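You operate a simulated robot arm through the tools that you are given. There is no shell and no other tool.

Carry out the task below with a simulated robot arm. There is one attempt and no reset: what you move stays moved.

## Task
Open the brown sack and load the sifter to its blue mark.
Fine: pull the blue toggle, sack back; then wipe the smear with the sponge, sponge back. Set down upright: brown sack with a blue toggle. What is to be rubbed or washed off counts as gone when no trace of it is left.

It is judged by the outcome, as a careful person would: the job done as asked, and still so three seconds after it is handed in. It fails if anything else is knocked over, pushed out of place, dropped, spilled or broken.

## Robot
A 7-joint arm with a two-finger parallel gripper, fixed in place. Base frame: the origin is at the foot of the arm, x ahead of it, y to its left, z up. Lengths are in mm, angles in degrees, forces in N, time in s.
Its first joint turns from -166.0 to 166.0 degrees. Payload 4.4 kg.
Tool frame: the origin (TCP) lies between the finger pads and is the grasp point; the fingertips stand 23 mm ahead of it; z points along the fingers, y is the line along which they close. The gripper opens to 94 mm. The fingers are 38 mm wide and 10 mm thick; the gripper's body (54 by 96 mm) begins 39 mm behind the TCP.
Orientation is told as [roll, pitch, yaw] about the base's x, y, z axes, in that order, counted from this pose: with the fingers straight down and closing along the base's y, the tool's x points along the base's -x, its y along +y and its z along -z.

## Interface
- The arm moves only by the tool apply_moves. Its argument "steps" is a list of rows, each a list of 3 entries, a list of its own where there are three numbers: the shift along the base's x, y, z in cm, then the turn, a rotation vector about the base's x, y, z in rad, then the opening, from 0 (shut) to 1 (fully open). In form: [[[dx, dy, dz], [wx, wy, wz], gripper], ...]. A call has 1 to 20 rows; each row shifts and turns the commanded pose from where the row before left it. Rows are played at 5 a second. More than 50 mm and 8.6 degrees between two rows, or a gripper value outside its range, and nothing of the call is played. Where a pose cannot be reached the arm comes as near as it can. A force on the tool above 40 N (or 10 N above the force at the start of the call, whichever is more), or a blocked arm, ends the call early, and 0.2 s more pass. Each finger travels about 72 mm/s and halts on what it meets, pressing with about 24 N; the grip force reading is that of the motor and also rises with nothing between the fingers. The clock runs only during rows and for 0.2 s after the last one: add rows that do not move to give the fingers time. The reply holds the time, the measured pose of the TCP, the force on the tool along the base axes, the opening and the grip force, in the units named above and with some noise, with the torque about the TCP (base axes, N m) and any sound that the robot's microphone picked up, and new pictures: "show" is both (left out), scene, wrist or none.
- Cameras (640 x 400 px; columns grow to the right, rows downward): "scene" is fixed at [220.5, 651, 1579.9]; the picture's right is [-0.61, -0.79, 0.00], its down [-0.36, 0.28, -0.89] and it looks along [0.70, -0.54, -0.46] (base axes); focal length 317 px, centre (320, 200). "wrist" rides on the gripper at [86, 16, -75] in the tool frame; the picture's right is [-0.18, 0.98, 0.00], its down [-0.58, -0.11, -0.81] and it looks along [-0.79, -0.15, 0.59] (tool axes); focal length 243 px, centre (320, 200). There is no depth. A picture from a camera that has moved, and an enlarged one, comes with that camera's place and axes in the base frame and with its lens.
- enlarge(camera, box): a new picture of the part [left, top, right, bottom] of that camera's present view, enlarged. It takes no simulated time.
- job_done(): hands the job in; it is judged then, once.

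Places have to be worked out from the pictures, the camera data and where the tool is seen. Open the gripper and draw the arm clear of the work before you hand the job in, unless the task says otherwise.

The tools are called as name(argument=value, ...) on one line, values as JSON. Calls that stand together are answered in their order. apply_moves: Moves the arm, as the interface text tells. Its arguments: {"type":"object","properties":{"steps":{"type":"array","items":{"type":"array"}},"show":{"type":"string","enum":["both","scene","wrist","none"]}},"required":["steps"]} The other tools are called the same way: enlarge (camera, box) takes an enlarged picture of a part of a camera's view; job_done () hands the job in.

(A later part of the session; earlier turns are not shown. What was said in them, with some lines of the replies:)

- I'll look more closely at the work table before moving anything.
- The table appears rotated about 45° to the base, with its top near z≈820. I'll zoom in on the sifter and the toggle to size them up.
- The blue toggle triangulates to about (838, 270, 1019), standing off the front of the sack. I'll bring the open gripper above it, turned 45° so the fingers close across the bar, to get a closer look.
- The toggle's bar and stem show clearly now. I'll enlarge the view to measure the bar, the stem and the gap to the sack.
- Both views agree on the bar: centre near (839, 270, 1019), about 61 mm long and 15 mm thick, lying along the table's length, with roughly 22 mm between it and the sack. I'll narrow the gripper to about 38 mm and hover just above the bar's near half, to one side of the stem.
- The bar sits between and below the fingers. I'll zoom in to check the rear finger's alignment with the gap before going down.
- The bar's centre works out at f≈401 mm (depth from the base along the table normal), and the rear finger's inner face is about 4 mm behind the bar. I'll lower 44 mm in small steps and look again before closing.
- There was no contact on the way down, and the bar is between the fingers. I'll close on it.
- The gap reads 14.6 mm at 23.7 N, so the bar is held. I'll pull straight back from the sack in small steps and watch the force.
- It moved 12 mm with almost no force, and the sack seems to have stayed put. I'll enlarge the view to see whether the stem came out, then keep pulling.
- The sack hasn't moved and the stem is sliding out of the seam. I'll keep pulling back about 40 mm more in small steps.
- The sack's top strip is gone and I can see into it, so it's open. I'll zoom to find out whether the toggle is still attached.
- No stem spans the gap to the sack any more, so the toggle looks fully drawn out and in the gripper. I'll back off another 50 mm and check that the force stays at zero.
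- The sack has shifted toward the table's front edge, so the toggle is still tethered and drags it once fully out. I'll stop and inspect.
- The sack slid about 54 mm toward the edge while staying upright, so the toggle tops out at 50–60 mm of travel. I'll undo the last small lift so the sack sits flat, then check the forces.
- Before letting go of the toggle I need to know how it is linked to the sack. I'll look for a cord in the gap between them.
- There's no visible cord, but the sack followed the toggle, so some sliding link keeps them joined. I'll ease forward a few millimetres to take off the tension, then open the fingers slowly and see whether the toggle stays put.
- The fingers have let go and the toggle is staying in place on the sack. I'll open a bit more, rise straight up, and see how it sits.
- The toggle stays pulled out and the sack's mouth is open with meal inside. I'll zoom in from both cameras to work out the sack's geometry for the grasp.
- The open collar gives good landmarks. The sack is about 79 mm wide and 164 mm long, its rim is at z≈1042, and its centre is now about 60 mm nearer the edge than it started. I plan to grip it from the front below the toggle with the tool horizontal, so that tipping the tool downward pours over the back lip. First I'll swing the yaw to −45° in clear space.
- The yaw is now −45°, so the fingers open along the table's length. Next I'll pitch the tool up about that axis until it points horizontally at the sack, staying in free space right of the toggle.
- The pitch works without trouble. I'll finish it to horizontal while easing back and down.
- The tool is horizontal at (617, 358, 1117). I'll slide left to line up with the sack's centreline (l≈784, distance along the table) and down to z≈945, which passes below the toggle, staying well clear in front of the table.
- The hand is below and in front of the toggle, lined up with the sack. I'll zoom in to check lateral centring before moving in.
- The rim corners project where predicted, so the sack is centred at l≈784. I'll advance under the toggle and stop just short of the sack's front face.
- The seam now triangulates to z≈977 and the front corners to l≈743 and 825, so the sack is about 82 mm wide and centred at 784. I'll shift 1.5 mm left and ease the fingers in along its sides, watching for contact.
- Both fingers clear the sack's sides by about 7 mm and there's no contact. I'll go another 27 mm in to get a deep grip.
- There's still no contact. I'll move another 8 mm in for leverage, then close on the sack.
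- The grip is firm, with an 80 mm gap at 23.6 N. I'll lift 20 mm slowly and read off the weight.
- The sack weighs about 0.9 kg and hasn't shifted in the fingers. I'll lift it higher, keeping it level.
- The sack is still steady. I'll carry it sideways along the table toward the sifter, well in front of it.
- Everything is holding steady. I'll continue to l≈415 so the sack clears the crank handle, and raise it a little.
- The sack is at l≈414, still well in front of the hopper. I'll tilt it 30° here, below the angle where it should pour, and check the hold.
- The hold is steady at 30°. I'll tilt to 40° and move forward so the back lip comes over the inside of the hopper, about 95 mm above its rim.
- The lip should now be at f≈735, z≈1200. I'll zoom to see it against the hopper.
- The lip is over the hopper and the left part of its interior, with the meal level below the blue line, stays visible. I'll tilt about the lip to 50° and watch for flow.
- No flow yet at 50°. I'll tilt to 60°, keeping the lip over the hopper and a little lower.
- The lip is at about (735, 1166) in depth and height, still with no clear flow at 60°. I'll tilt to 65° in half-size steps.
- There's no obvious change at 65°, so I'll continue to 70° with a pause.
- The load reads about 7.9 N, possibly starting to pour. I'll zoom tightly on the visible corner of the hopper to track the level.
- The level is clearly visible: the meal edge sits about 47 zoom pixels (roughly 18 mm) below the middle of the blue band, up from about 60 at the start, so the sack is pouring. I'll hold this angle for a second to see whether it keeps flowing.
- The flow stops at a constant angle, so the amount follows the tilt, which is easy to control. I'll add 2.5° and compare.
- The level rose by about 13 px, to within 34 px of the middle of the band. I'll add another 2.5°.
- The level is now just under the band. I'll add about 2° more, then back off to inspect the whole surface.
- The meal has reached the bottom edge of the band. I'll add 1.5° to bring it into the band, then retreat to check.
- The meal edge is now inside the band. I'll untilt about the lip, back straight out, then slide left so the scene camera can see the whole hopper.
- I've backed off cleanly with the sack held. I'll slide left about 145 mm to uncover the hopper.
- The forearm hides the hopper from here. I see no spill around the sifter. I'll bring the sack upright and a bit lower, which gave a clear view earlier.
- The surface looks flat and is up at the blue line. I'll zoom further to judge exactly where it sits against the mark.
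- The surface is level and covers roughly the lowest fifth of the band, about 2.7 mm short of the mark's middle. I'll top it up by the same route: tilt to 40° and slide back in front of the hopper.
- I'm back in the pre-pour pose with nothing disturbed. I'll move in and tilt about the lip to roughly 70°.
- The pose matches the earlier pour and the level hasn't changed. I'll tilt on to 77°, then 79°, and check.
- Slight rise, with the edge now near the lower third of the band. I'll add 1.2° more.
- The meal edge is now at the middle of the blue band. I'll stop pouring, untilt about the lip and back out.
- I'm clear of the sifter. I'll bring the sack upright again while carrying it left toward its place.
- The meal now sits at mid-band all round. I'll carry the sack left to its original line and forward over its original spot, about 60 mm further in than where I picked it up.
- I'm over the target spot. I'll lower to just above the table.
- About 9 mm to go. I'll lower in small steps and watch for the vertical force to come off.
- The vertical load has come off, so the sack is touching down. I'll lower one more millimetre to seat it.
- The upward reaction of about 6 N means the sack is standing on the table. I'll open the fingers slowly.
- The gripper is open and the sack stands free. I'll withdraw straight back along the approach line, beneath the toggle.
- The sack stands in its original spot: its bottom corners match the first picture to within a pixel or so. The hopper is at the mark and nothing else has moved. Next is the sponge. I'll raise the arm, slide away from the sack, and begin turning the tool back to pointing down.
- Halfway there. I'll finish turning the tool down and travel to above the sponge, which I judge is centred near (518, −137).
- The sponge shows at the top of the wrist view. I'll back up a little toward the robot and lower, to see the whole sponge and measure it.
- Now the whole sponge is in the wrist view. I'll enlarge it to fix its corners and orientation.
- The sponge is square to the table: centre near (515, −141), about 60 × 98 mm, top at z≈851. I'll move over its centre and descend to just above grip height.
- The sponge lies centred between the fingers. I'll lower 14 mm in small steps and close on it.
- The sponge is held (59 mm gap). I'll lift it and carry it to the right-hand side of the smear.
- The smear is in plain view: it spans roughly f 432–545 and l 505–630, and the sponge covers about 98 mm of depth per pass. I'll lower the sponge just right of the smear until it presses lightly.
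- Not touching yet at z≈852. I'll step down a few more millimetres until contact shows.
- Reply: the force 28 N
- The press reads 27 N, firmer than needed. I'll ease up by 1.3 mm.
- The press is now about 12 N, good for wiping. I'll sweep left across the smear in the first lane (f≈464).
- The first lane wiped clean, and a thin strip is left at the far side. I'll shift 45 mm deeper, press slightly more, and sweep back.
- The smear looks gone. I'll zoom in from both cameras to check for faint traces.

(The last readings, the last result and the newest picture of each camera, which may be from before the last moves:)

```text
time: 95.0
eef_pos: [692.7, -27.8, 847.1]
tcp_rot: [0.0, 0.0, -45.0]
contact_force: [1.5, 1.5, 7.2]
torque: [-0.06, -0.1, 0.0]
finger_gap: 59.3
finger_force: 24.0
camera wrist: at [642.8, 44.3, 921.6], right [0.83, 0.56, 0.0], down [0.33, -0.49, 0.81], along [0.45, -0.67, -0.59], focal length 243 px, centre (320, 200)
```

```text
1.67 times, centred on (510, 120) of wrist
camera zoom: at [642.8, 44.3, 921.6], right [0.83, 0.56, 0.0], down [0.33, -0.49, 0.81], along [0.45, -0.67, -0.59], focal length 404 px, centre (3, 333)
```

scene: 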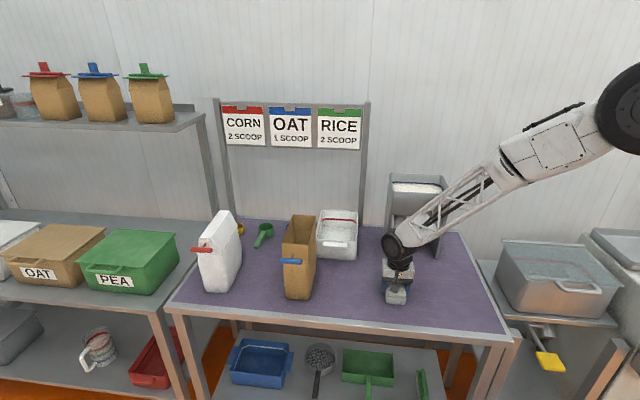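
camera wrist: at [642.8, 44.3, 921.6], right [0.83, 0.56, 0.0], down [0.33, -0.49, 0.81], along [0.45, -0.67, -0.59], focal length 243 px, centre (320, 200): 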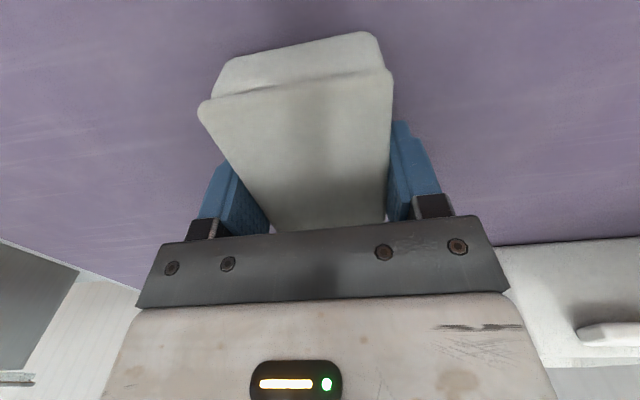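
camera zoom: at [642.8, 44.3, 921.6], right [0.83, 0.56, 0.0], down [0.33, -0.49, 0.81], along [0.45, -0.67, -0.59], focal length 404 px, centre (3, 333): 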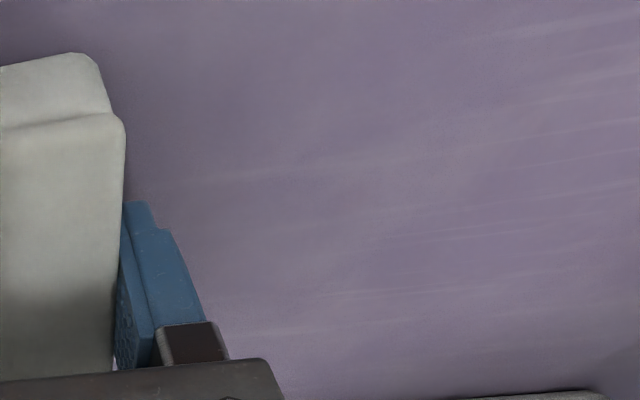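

Both views look clean and the streaks are table texture. For safety I'll make one more pair of overlapping passes through the middle and the near margin.

apply_moves(steps=[[[-0.9, 0.9, 0], [0, 0, 0], 0.0], [[-0.9, 0.9, -0.03], [0, 0, 0], 0.0], [[1.0, 1.0, 0], [0, 0, 0], 0.0], [[1.6, 1.6, 0], [0, 0, 0], 0.0], [[1.6, 1.6, 0], [0, 0, 0], 0.0], [[1.6, 1.6, 0], [0, 0, 0], 0.0], [[1.6, 1.6, 0], [0, 0, 0], 0.0], [[1.6, 1.6, 0], [0, 0, 0], 0.0], [[1.6, 1.6, 0], [0, 0, 0], 0.0], [[1.6, 1.6, 0], [0, 0, 0], 0.0], [[1.0, 1.0, 0], [0, 0, 0], 0.0], [[0, 0, 0], [0, 0, 0], 0.0]], show="none")

apply_moves(steps=[[[-1.4, 1.4, 0], [0, 0, 0], 0.0], [[-1.4, 1.4, -0.03], [0, 0, 0], 0.0], [[-1.0, -1.0, 0], [0, 0, 0], 0.0], [[-1.6, -1.6, 0], [0, 0, 0], 0.0], [[-1.6, -1.6, 0], [0, 0, 0], 0.0], [[-1.6, -1.6, 0], [0, 0, 0], 0.0], [[-1.6, -1.6, 0], [0, 0, 0], 0.0], [[-1.6, -1.6, 0], [0, 0, 0], 0.0], [[-1.6, -1.6, 0], [0, 0, 0], 0.0], [[-1.6, -1.6, 0], [0, 0, 0], 0.0], [[-1.0, -1.0, 0], [0, 0, 0], 0.0], [[0, 0, 0], [0, 0, 0], 0.0]], show="both")

```text
time: 97.6
eef_pos: [805.5, 122.7, 847.8]
tcp_rot: [0.1, 0.1, -45.1]
contact_force: [-1.1, -1.3, 3.4]
torque: [0.02, -0.08, -0.08]
finger_gap: 59.4
finger_force: 24.4
```

```text
time: 100.2
eef_pos: [646.4, 17.2, 847.3]
tcp_rot: [0.0, 0.0, -45.2]
contact_force: [2.1, 1.6, 11.4]
torque: [0.05, -0.01, 0.03]
finger_gap: 59.2
finger_force: 24.1
camera wrist: at [596.8, 90.1, 921.2], right [0.83, 0.56, 0.0], down [0.33, -0.49, 0.81], along [0.45, -0.67, -0.59], focal length 243 px, centre (320, 200)
```

scene: 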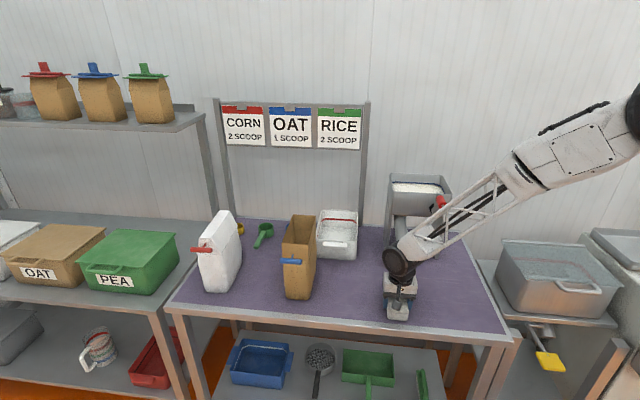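
wrist: 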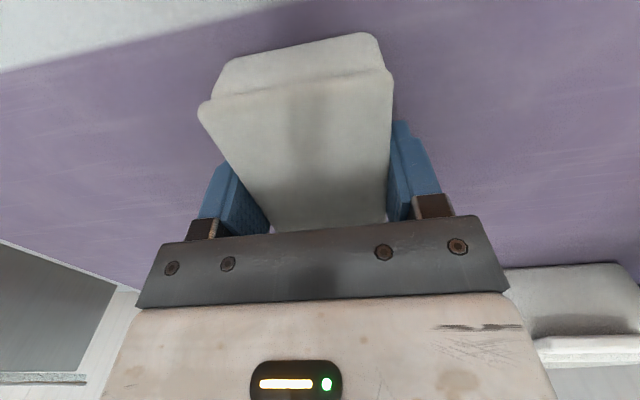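

I'll check the wiped area once more, then lift the sponge and carry it back toward its place.

enlarge(camera="scene", box=[335, 270, 399, 318])

apply_moves(steps=[[[0, 0, 1.5], [0, 0, 0], 0.0], [[0, 0, 2.5], [0, 0, 0], 0.0], [[-1.5, -1.82, 1.0], [0, 0, 0], 0.0], [[-2.5, -3.03, 0], [0, 0, 0], 0.0], [[-2.5, -3.03, 0], [0, 0, 0], 0.0], [[-2.5, -3.03, 0], [0, 0, 0], 0.0], [[-2.5, -3.03, 0], [0, 0, 0], 0.0], [[-1.62, -1.97, 0], [0, 0, 0], 0.0], [[0, 0, 0], [0, 0, 0], 0.0]], show="both")

```text
8.33 times, centred on (367, 294) of scene
camera zoom: at [220.5, 651.0, 1579.9], right [-0.61, -0.79, 0.0], down [-0.36, 0.28, -0.89], along [0.7, -0.54, -0.46], focal length 2641 px, centre (-72, -583)
```

zoom: 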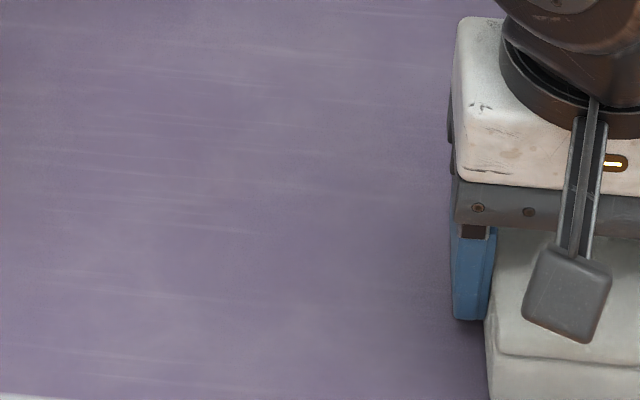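

```text
time: 102.2
eef_pos: [515.3, -141.8, 896.9]
tcp_rot: [-0.1, 0.0, -45.1]
contact_force: [0.7, 0.8, -0.7]
torque: [0.0, 0.01, -0.01]
finger_gap: 59.4
finger_force: 24.7
camera wrist: at [465.4, -69.4, 970.6], right [0.83, 0.56, 0.0], down [0.33, -0.49, 0.81], along [0.45, -0.67, -0.59], focal length 243 px, centre (320, 200)
```

scene: 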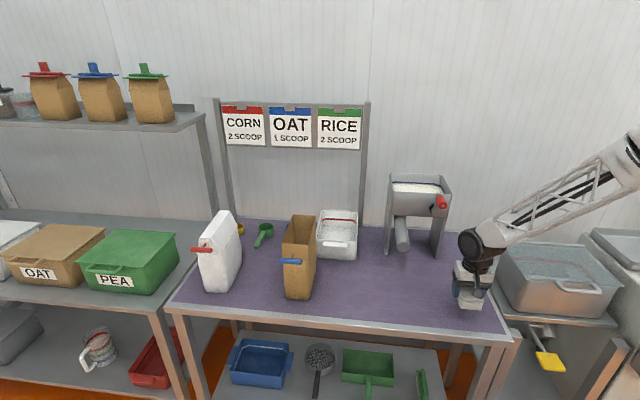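
wrist: 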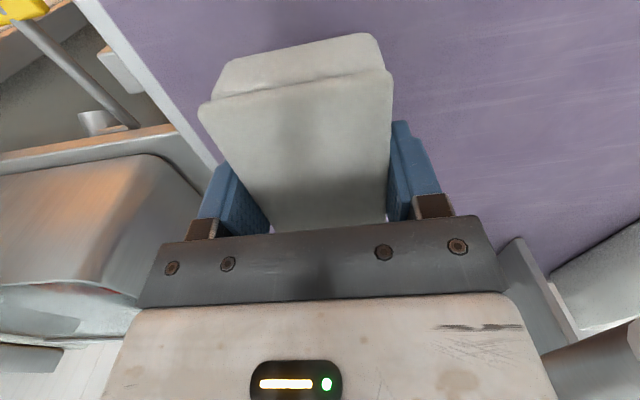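

The table is spotless there and the sponge is right over its original spot. I'll lower it until it touches.

apply_moves(steps=[[[0, 0, -2.0], [0, 0, 0], 0.0], [[0, 0, -1.5], [0, 0, 0], 0.0], [[0, 0, -0.7], [0, 0, 0], 0.0], [[0, 0, -0.3], [0, 0, 0], 0.0], [[0, 0, -0.2], [0, 0, 0], 0.0], [[0, 0, 0], [0, 0, 0], 0.0]], show="none")

```text
time: 103.6
eef_pos: [514.8, -141.9, 849.5]
tcp_rot: [0.1, 0.0, -45.0]
contact_force: [-0.1, 0.2, -1.3]
torque: [0.01, -0.02, -0.05]
finger_gap: 59.6
finger_force: 24.1
```

Just above the surface now. I'll take another 2 mm in fine steps.

apply_moves(steps=[[[0, 0, -0.1], [0, 0, 0], 0.0], [[0, 0, -0.07], [0, 0, 0], 0.0], [[0, 0, 0], [0, 0, 0], 0.0]], show="none")

```text
time: 104.4
eef_pos: [515.8, -141.7, 847.6]
tcp_rot: [0.1, 0.0, -45.2]
contact_force: [0.2, 0.1, 0.0]
torque: [0.03, -0.01, 0.01]
finger_gap: 59.3
finger_force: 24.0
```

apply_moves(steps=[[[0, 0, -0.07], [0, 0, 0], 0.0], [[0, 0, -0.05], [0, 0, 0], 0.0], [[0, 0, 0], [0, 0, 0], 0.0]], show="none")

```text
time: 105.2
eef_pos: [514.8, -142.1, 846.8]
tcp_rot: [0.0, -0.1, -45.2]
contact_force: [-2.8, -0.9, 11.2]
torque: [0.01, 0.08, 0.01]
finger_gap: 59.3
finger_force: 24.0
```

The reaction is 11 N, so the sponge is down. I'll relax slightly and open the fingers.

apply_moves(steps=[[[0, 0, 0.08], [0, 0, 0], 0.0], [[0, 0, 0], [0, 0, 0], 0.68], [[0, 0, 0], [0, 0, 0], 0.8], [[0, 0, 0], [0, 0, 0], 1.0], [[0, 0, 0], [0, 0, 0], 1.0], [[0, 0, 1.5], [0, 0, 0], 1.0], [[0, 0, 3.0], [0, 0, 0], 1.0], [[0, 0, 4.0], [0, 0, 0], 1.0], [[0, 0, 0], [0, 0, 0], 1.0]], show="both")

```text
time: 107.2
eef_pos: [515.4, -141.6, 933.6]
tcp_rot: [0.1, 0.0, -45.1]
contact_force: [-0.7, 0.0, 0.4]
torque: [0.0, 0.0, 0.01]
finger_gap: 93.8
finger_force: 0.1
camera wrist: at [465.7, -69.4, 1007.4], right [0.83, 0.56, 0.0], down [0.33, -0.49, 0.81], along [0.45, -0.67, -0.59], focal length 243 px, centre (320, 200)
```

scene: 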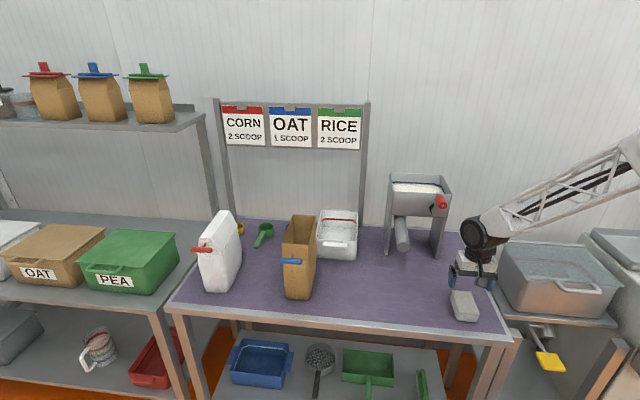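
wrist: 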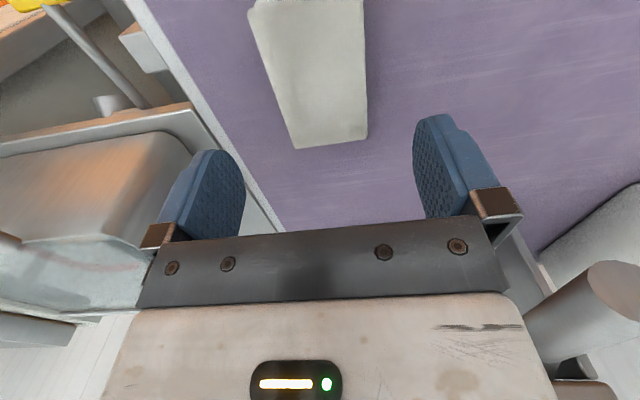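

The sponge is back in place and released. I'll draw the arm up and away, then do a final inspection.

apply_moves(steps=[[[0, 0, 4.0], [0, 0, 0], 1.0], [[0, 0, 4.5], [0, 0, 0], 1.0], [[-0.9, 0.9, 4.5], [0, 0, 0], 1.0], [[-0.9, 0.9, 4.5], [0, 0, 0], 1.0], [[-0.9, 0.9, 4.5], [0, 0, 0], 1.0], [[-0.9, 0.9, 4.5], [0, 0, 0], 1.0], [[-0.9, 0.9, 4.5], [0, 0, 0], 1.0], [[-0.9, 0.9, 4.5], [0, 0, 0], 1.0], [[0, 0, 0], [0, 0, 0], 1.0]], show="both")

enlarge(camera="scene", box=[170, 170, 330, 310])

enlarge(camera="scene", box=[330, 160, 500, 340])

enlarge(camera="scene", box=[340, 270, 500, 340])

enlarge(camera="scene", box=[265, 205, 345, 305])

```text
time: 109.2
eef_pos: [461.5, -88.0, 1287.6]
tcp_rot: [0.0, -0.1, -45.0]
contact_force: [0.3, -0.2, -0.6]
torque: [0.02, 0.02, -0.01]
finger_gap: 94.0
finger_force: 0.0
camera wrist: at [411.7, -14.6, 1361.5], right [0.83, 0.56, 0.0], down [0.33, -0.49, 0.81], along [0.45, -0.67, -0.59], focal length 243 px, centre (320, 200)
```

scene: 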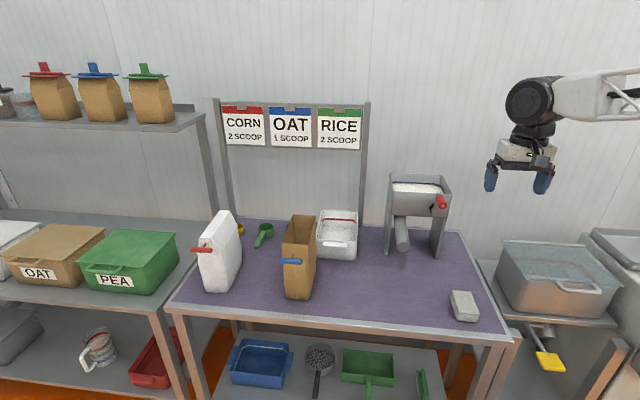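
wrist: 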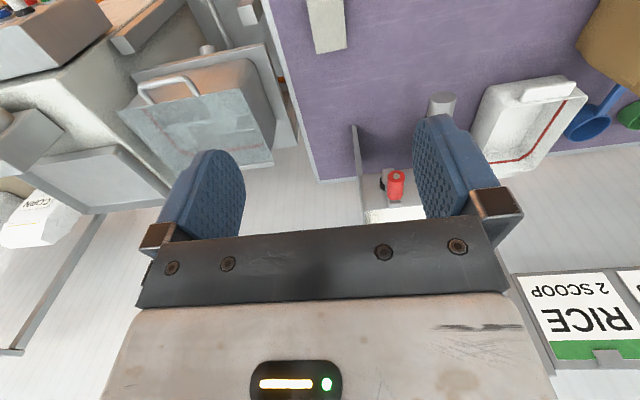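

```text
2.86 times, centred on (250, 240) of scene
camera zoom: at [220.5, 651.0, 1579.9], right [-0.61, -0.79, 0.0], down [-0.36, 0.28, -0.89], along [0.7, -0.54, -0.46], focal length 905 px, centre (520, 86)
```

zoom: 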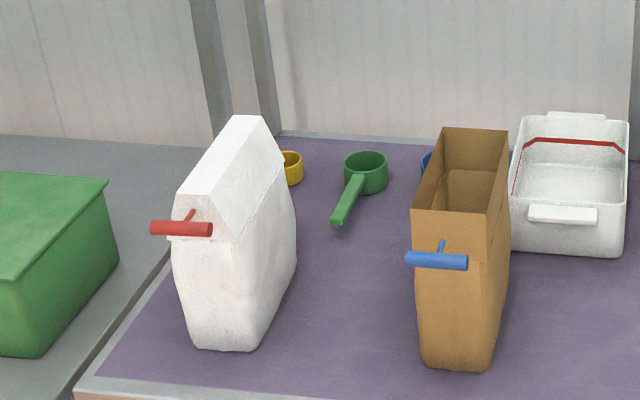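

```text
2.22 times, centred on (415, 250) of scene
camera zoom: at [220.5, 651.0, 1579.9], right [-0.61, -0.79, 0.0], down [-0.36, 0.28, -0.89], along [0.7, -0.54, -0.46], focal length 704 px, centre (109, 89)
```

zoom: 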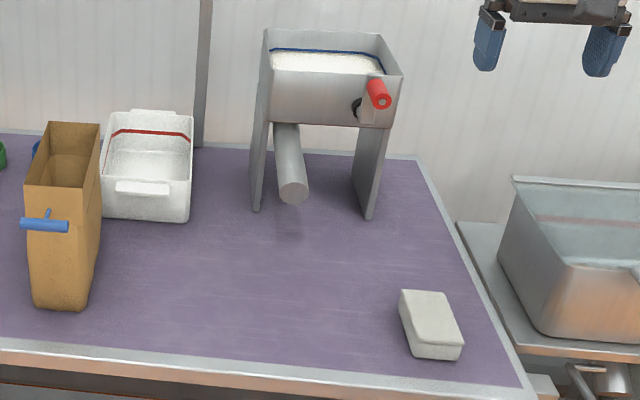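

```text
4.00 times, centred on (420, 305) of scene
camera zoom: at [220.5, 651.0, 1579.9], right [-0.61, -0.79, 0.0], down [-0.36, 0.28, -0.89], along [0.7, -0.54, -0.46], focal length 1268 px, centre (-80, -220)
```

zoom: 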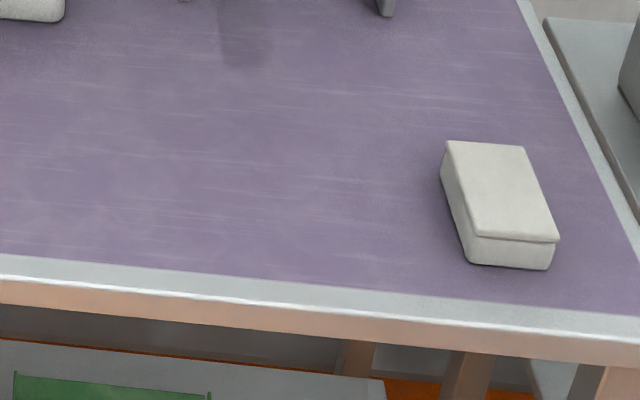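

```text
4.00 times, centred on (305, 255) of scene
camera zoom: at [220.5, 651.0, 1579.9], right [-0.61, -0.79, 0.0], down [-0.36, 0.28, -0.89], along [0.7, -0.54, -0.46], focal length 1268 px, centre (380, -20)
```

zoom: 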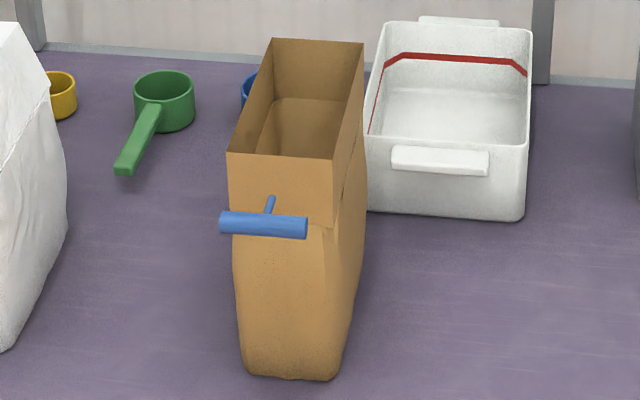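

The sponge's corners and the sack's outline match the first pictures to within a few millimetres, and the table is clean. One last look at the hopper level before handing in.

enlarge(camera="scene", box=[385, 165, 457, 210])

```text
8.89 times, centred on (421, 188) of scene
camera zoom: at [220.5, 651.0, 1579.9], right [-0.61, -0.79, 0.0], down [-0.36, 0.28, -0.89], along [0.7, -0.54, -0.46], focal length 2817 px, centre (-578, 311)
```

zoom: 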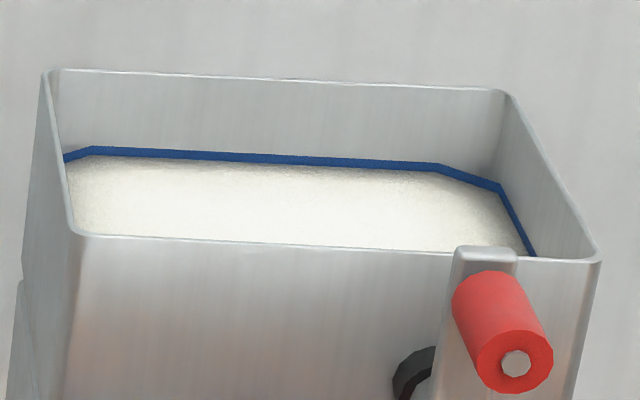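

The meal is level at the middle of the blue mark, with nothing spilled. The sack stands open and upright in its place, the smear is gone, the sponge is back, and the arm is clear with the gripper open. I'm handing the job in.

job_done()

```text
The job is handed in.
```

I opened the brown sack, filled the sifter to its blue mark, wiped the smear away and handed the job in. The result of the judging hasn't come back to me.

- **Sifter:** the meal is level at the middle of the blue band all round, and I saw no spill on the table.
- **Sack:** it stands upright and open, within a few millimetres of where it started. Pulling the toggle also dragged the sack about 60 mm toward the table edge, so I set it back at its original spot after pouring.
- **Toggle:** I pulled it fully out, but it slid partway back in, apparently while the sack was tipped. It now stands about 17 mm out from where it began, and the sack stayed open.
- **Smear and sponge:** four overlapping passes left no trace in the close-up views. The sponge is back in its original place.

The arm is clear of the table with the gripper open.
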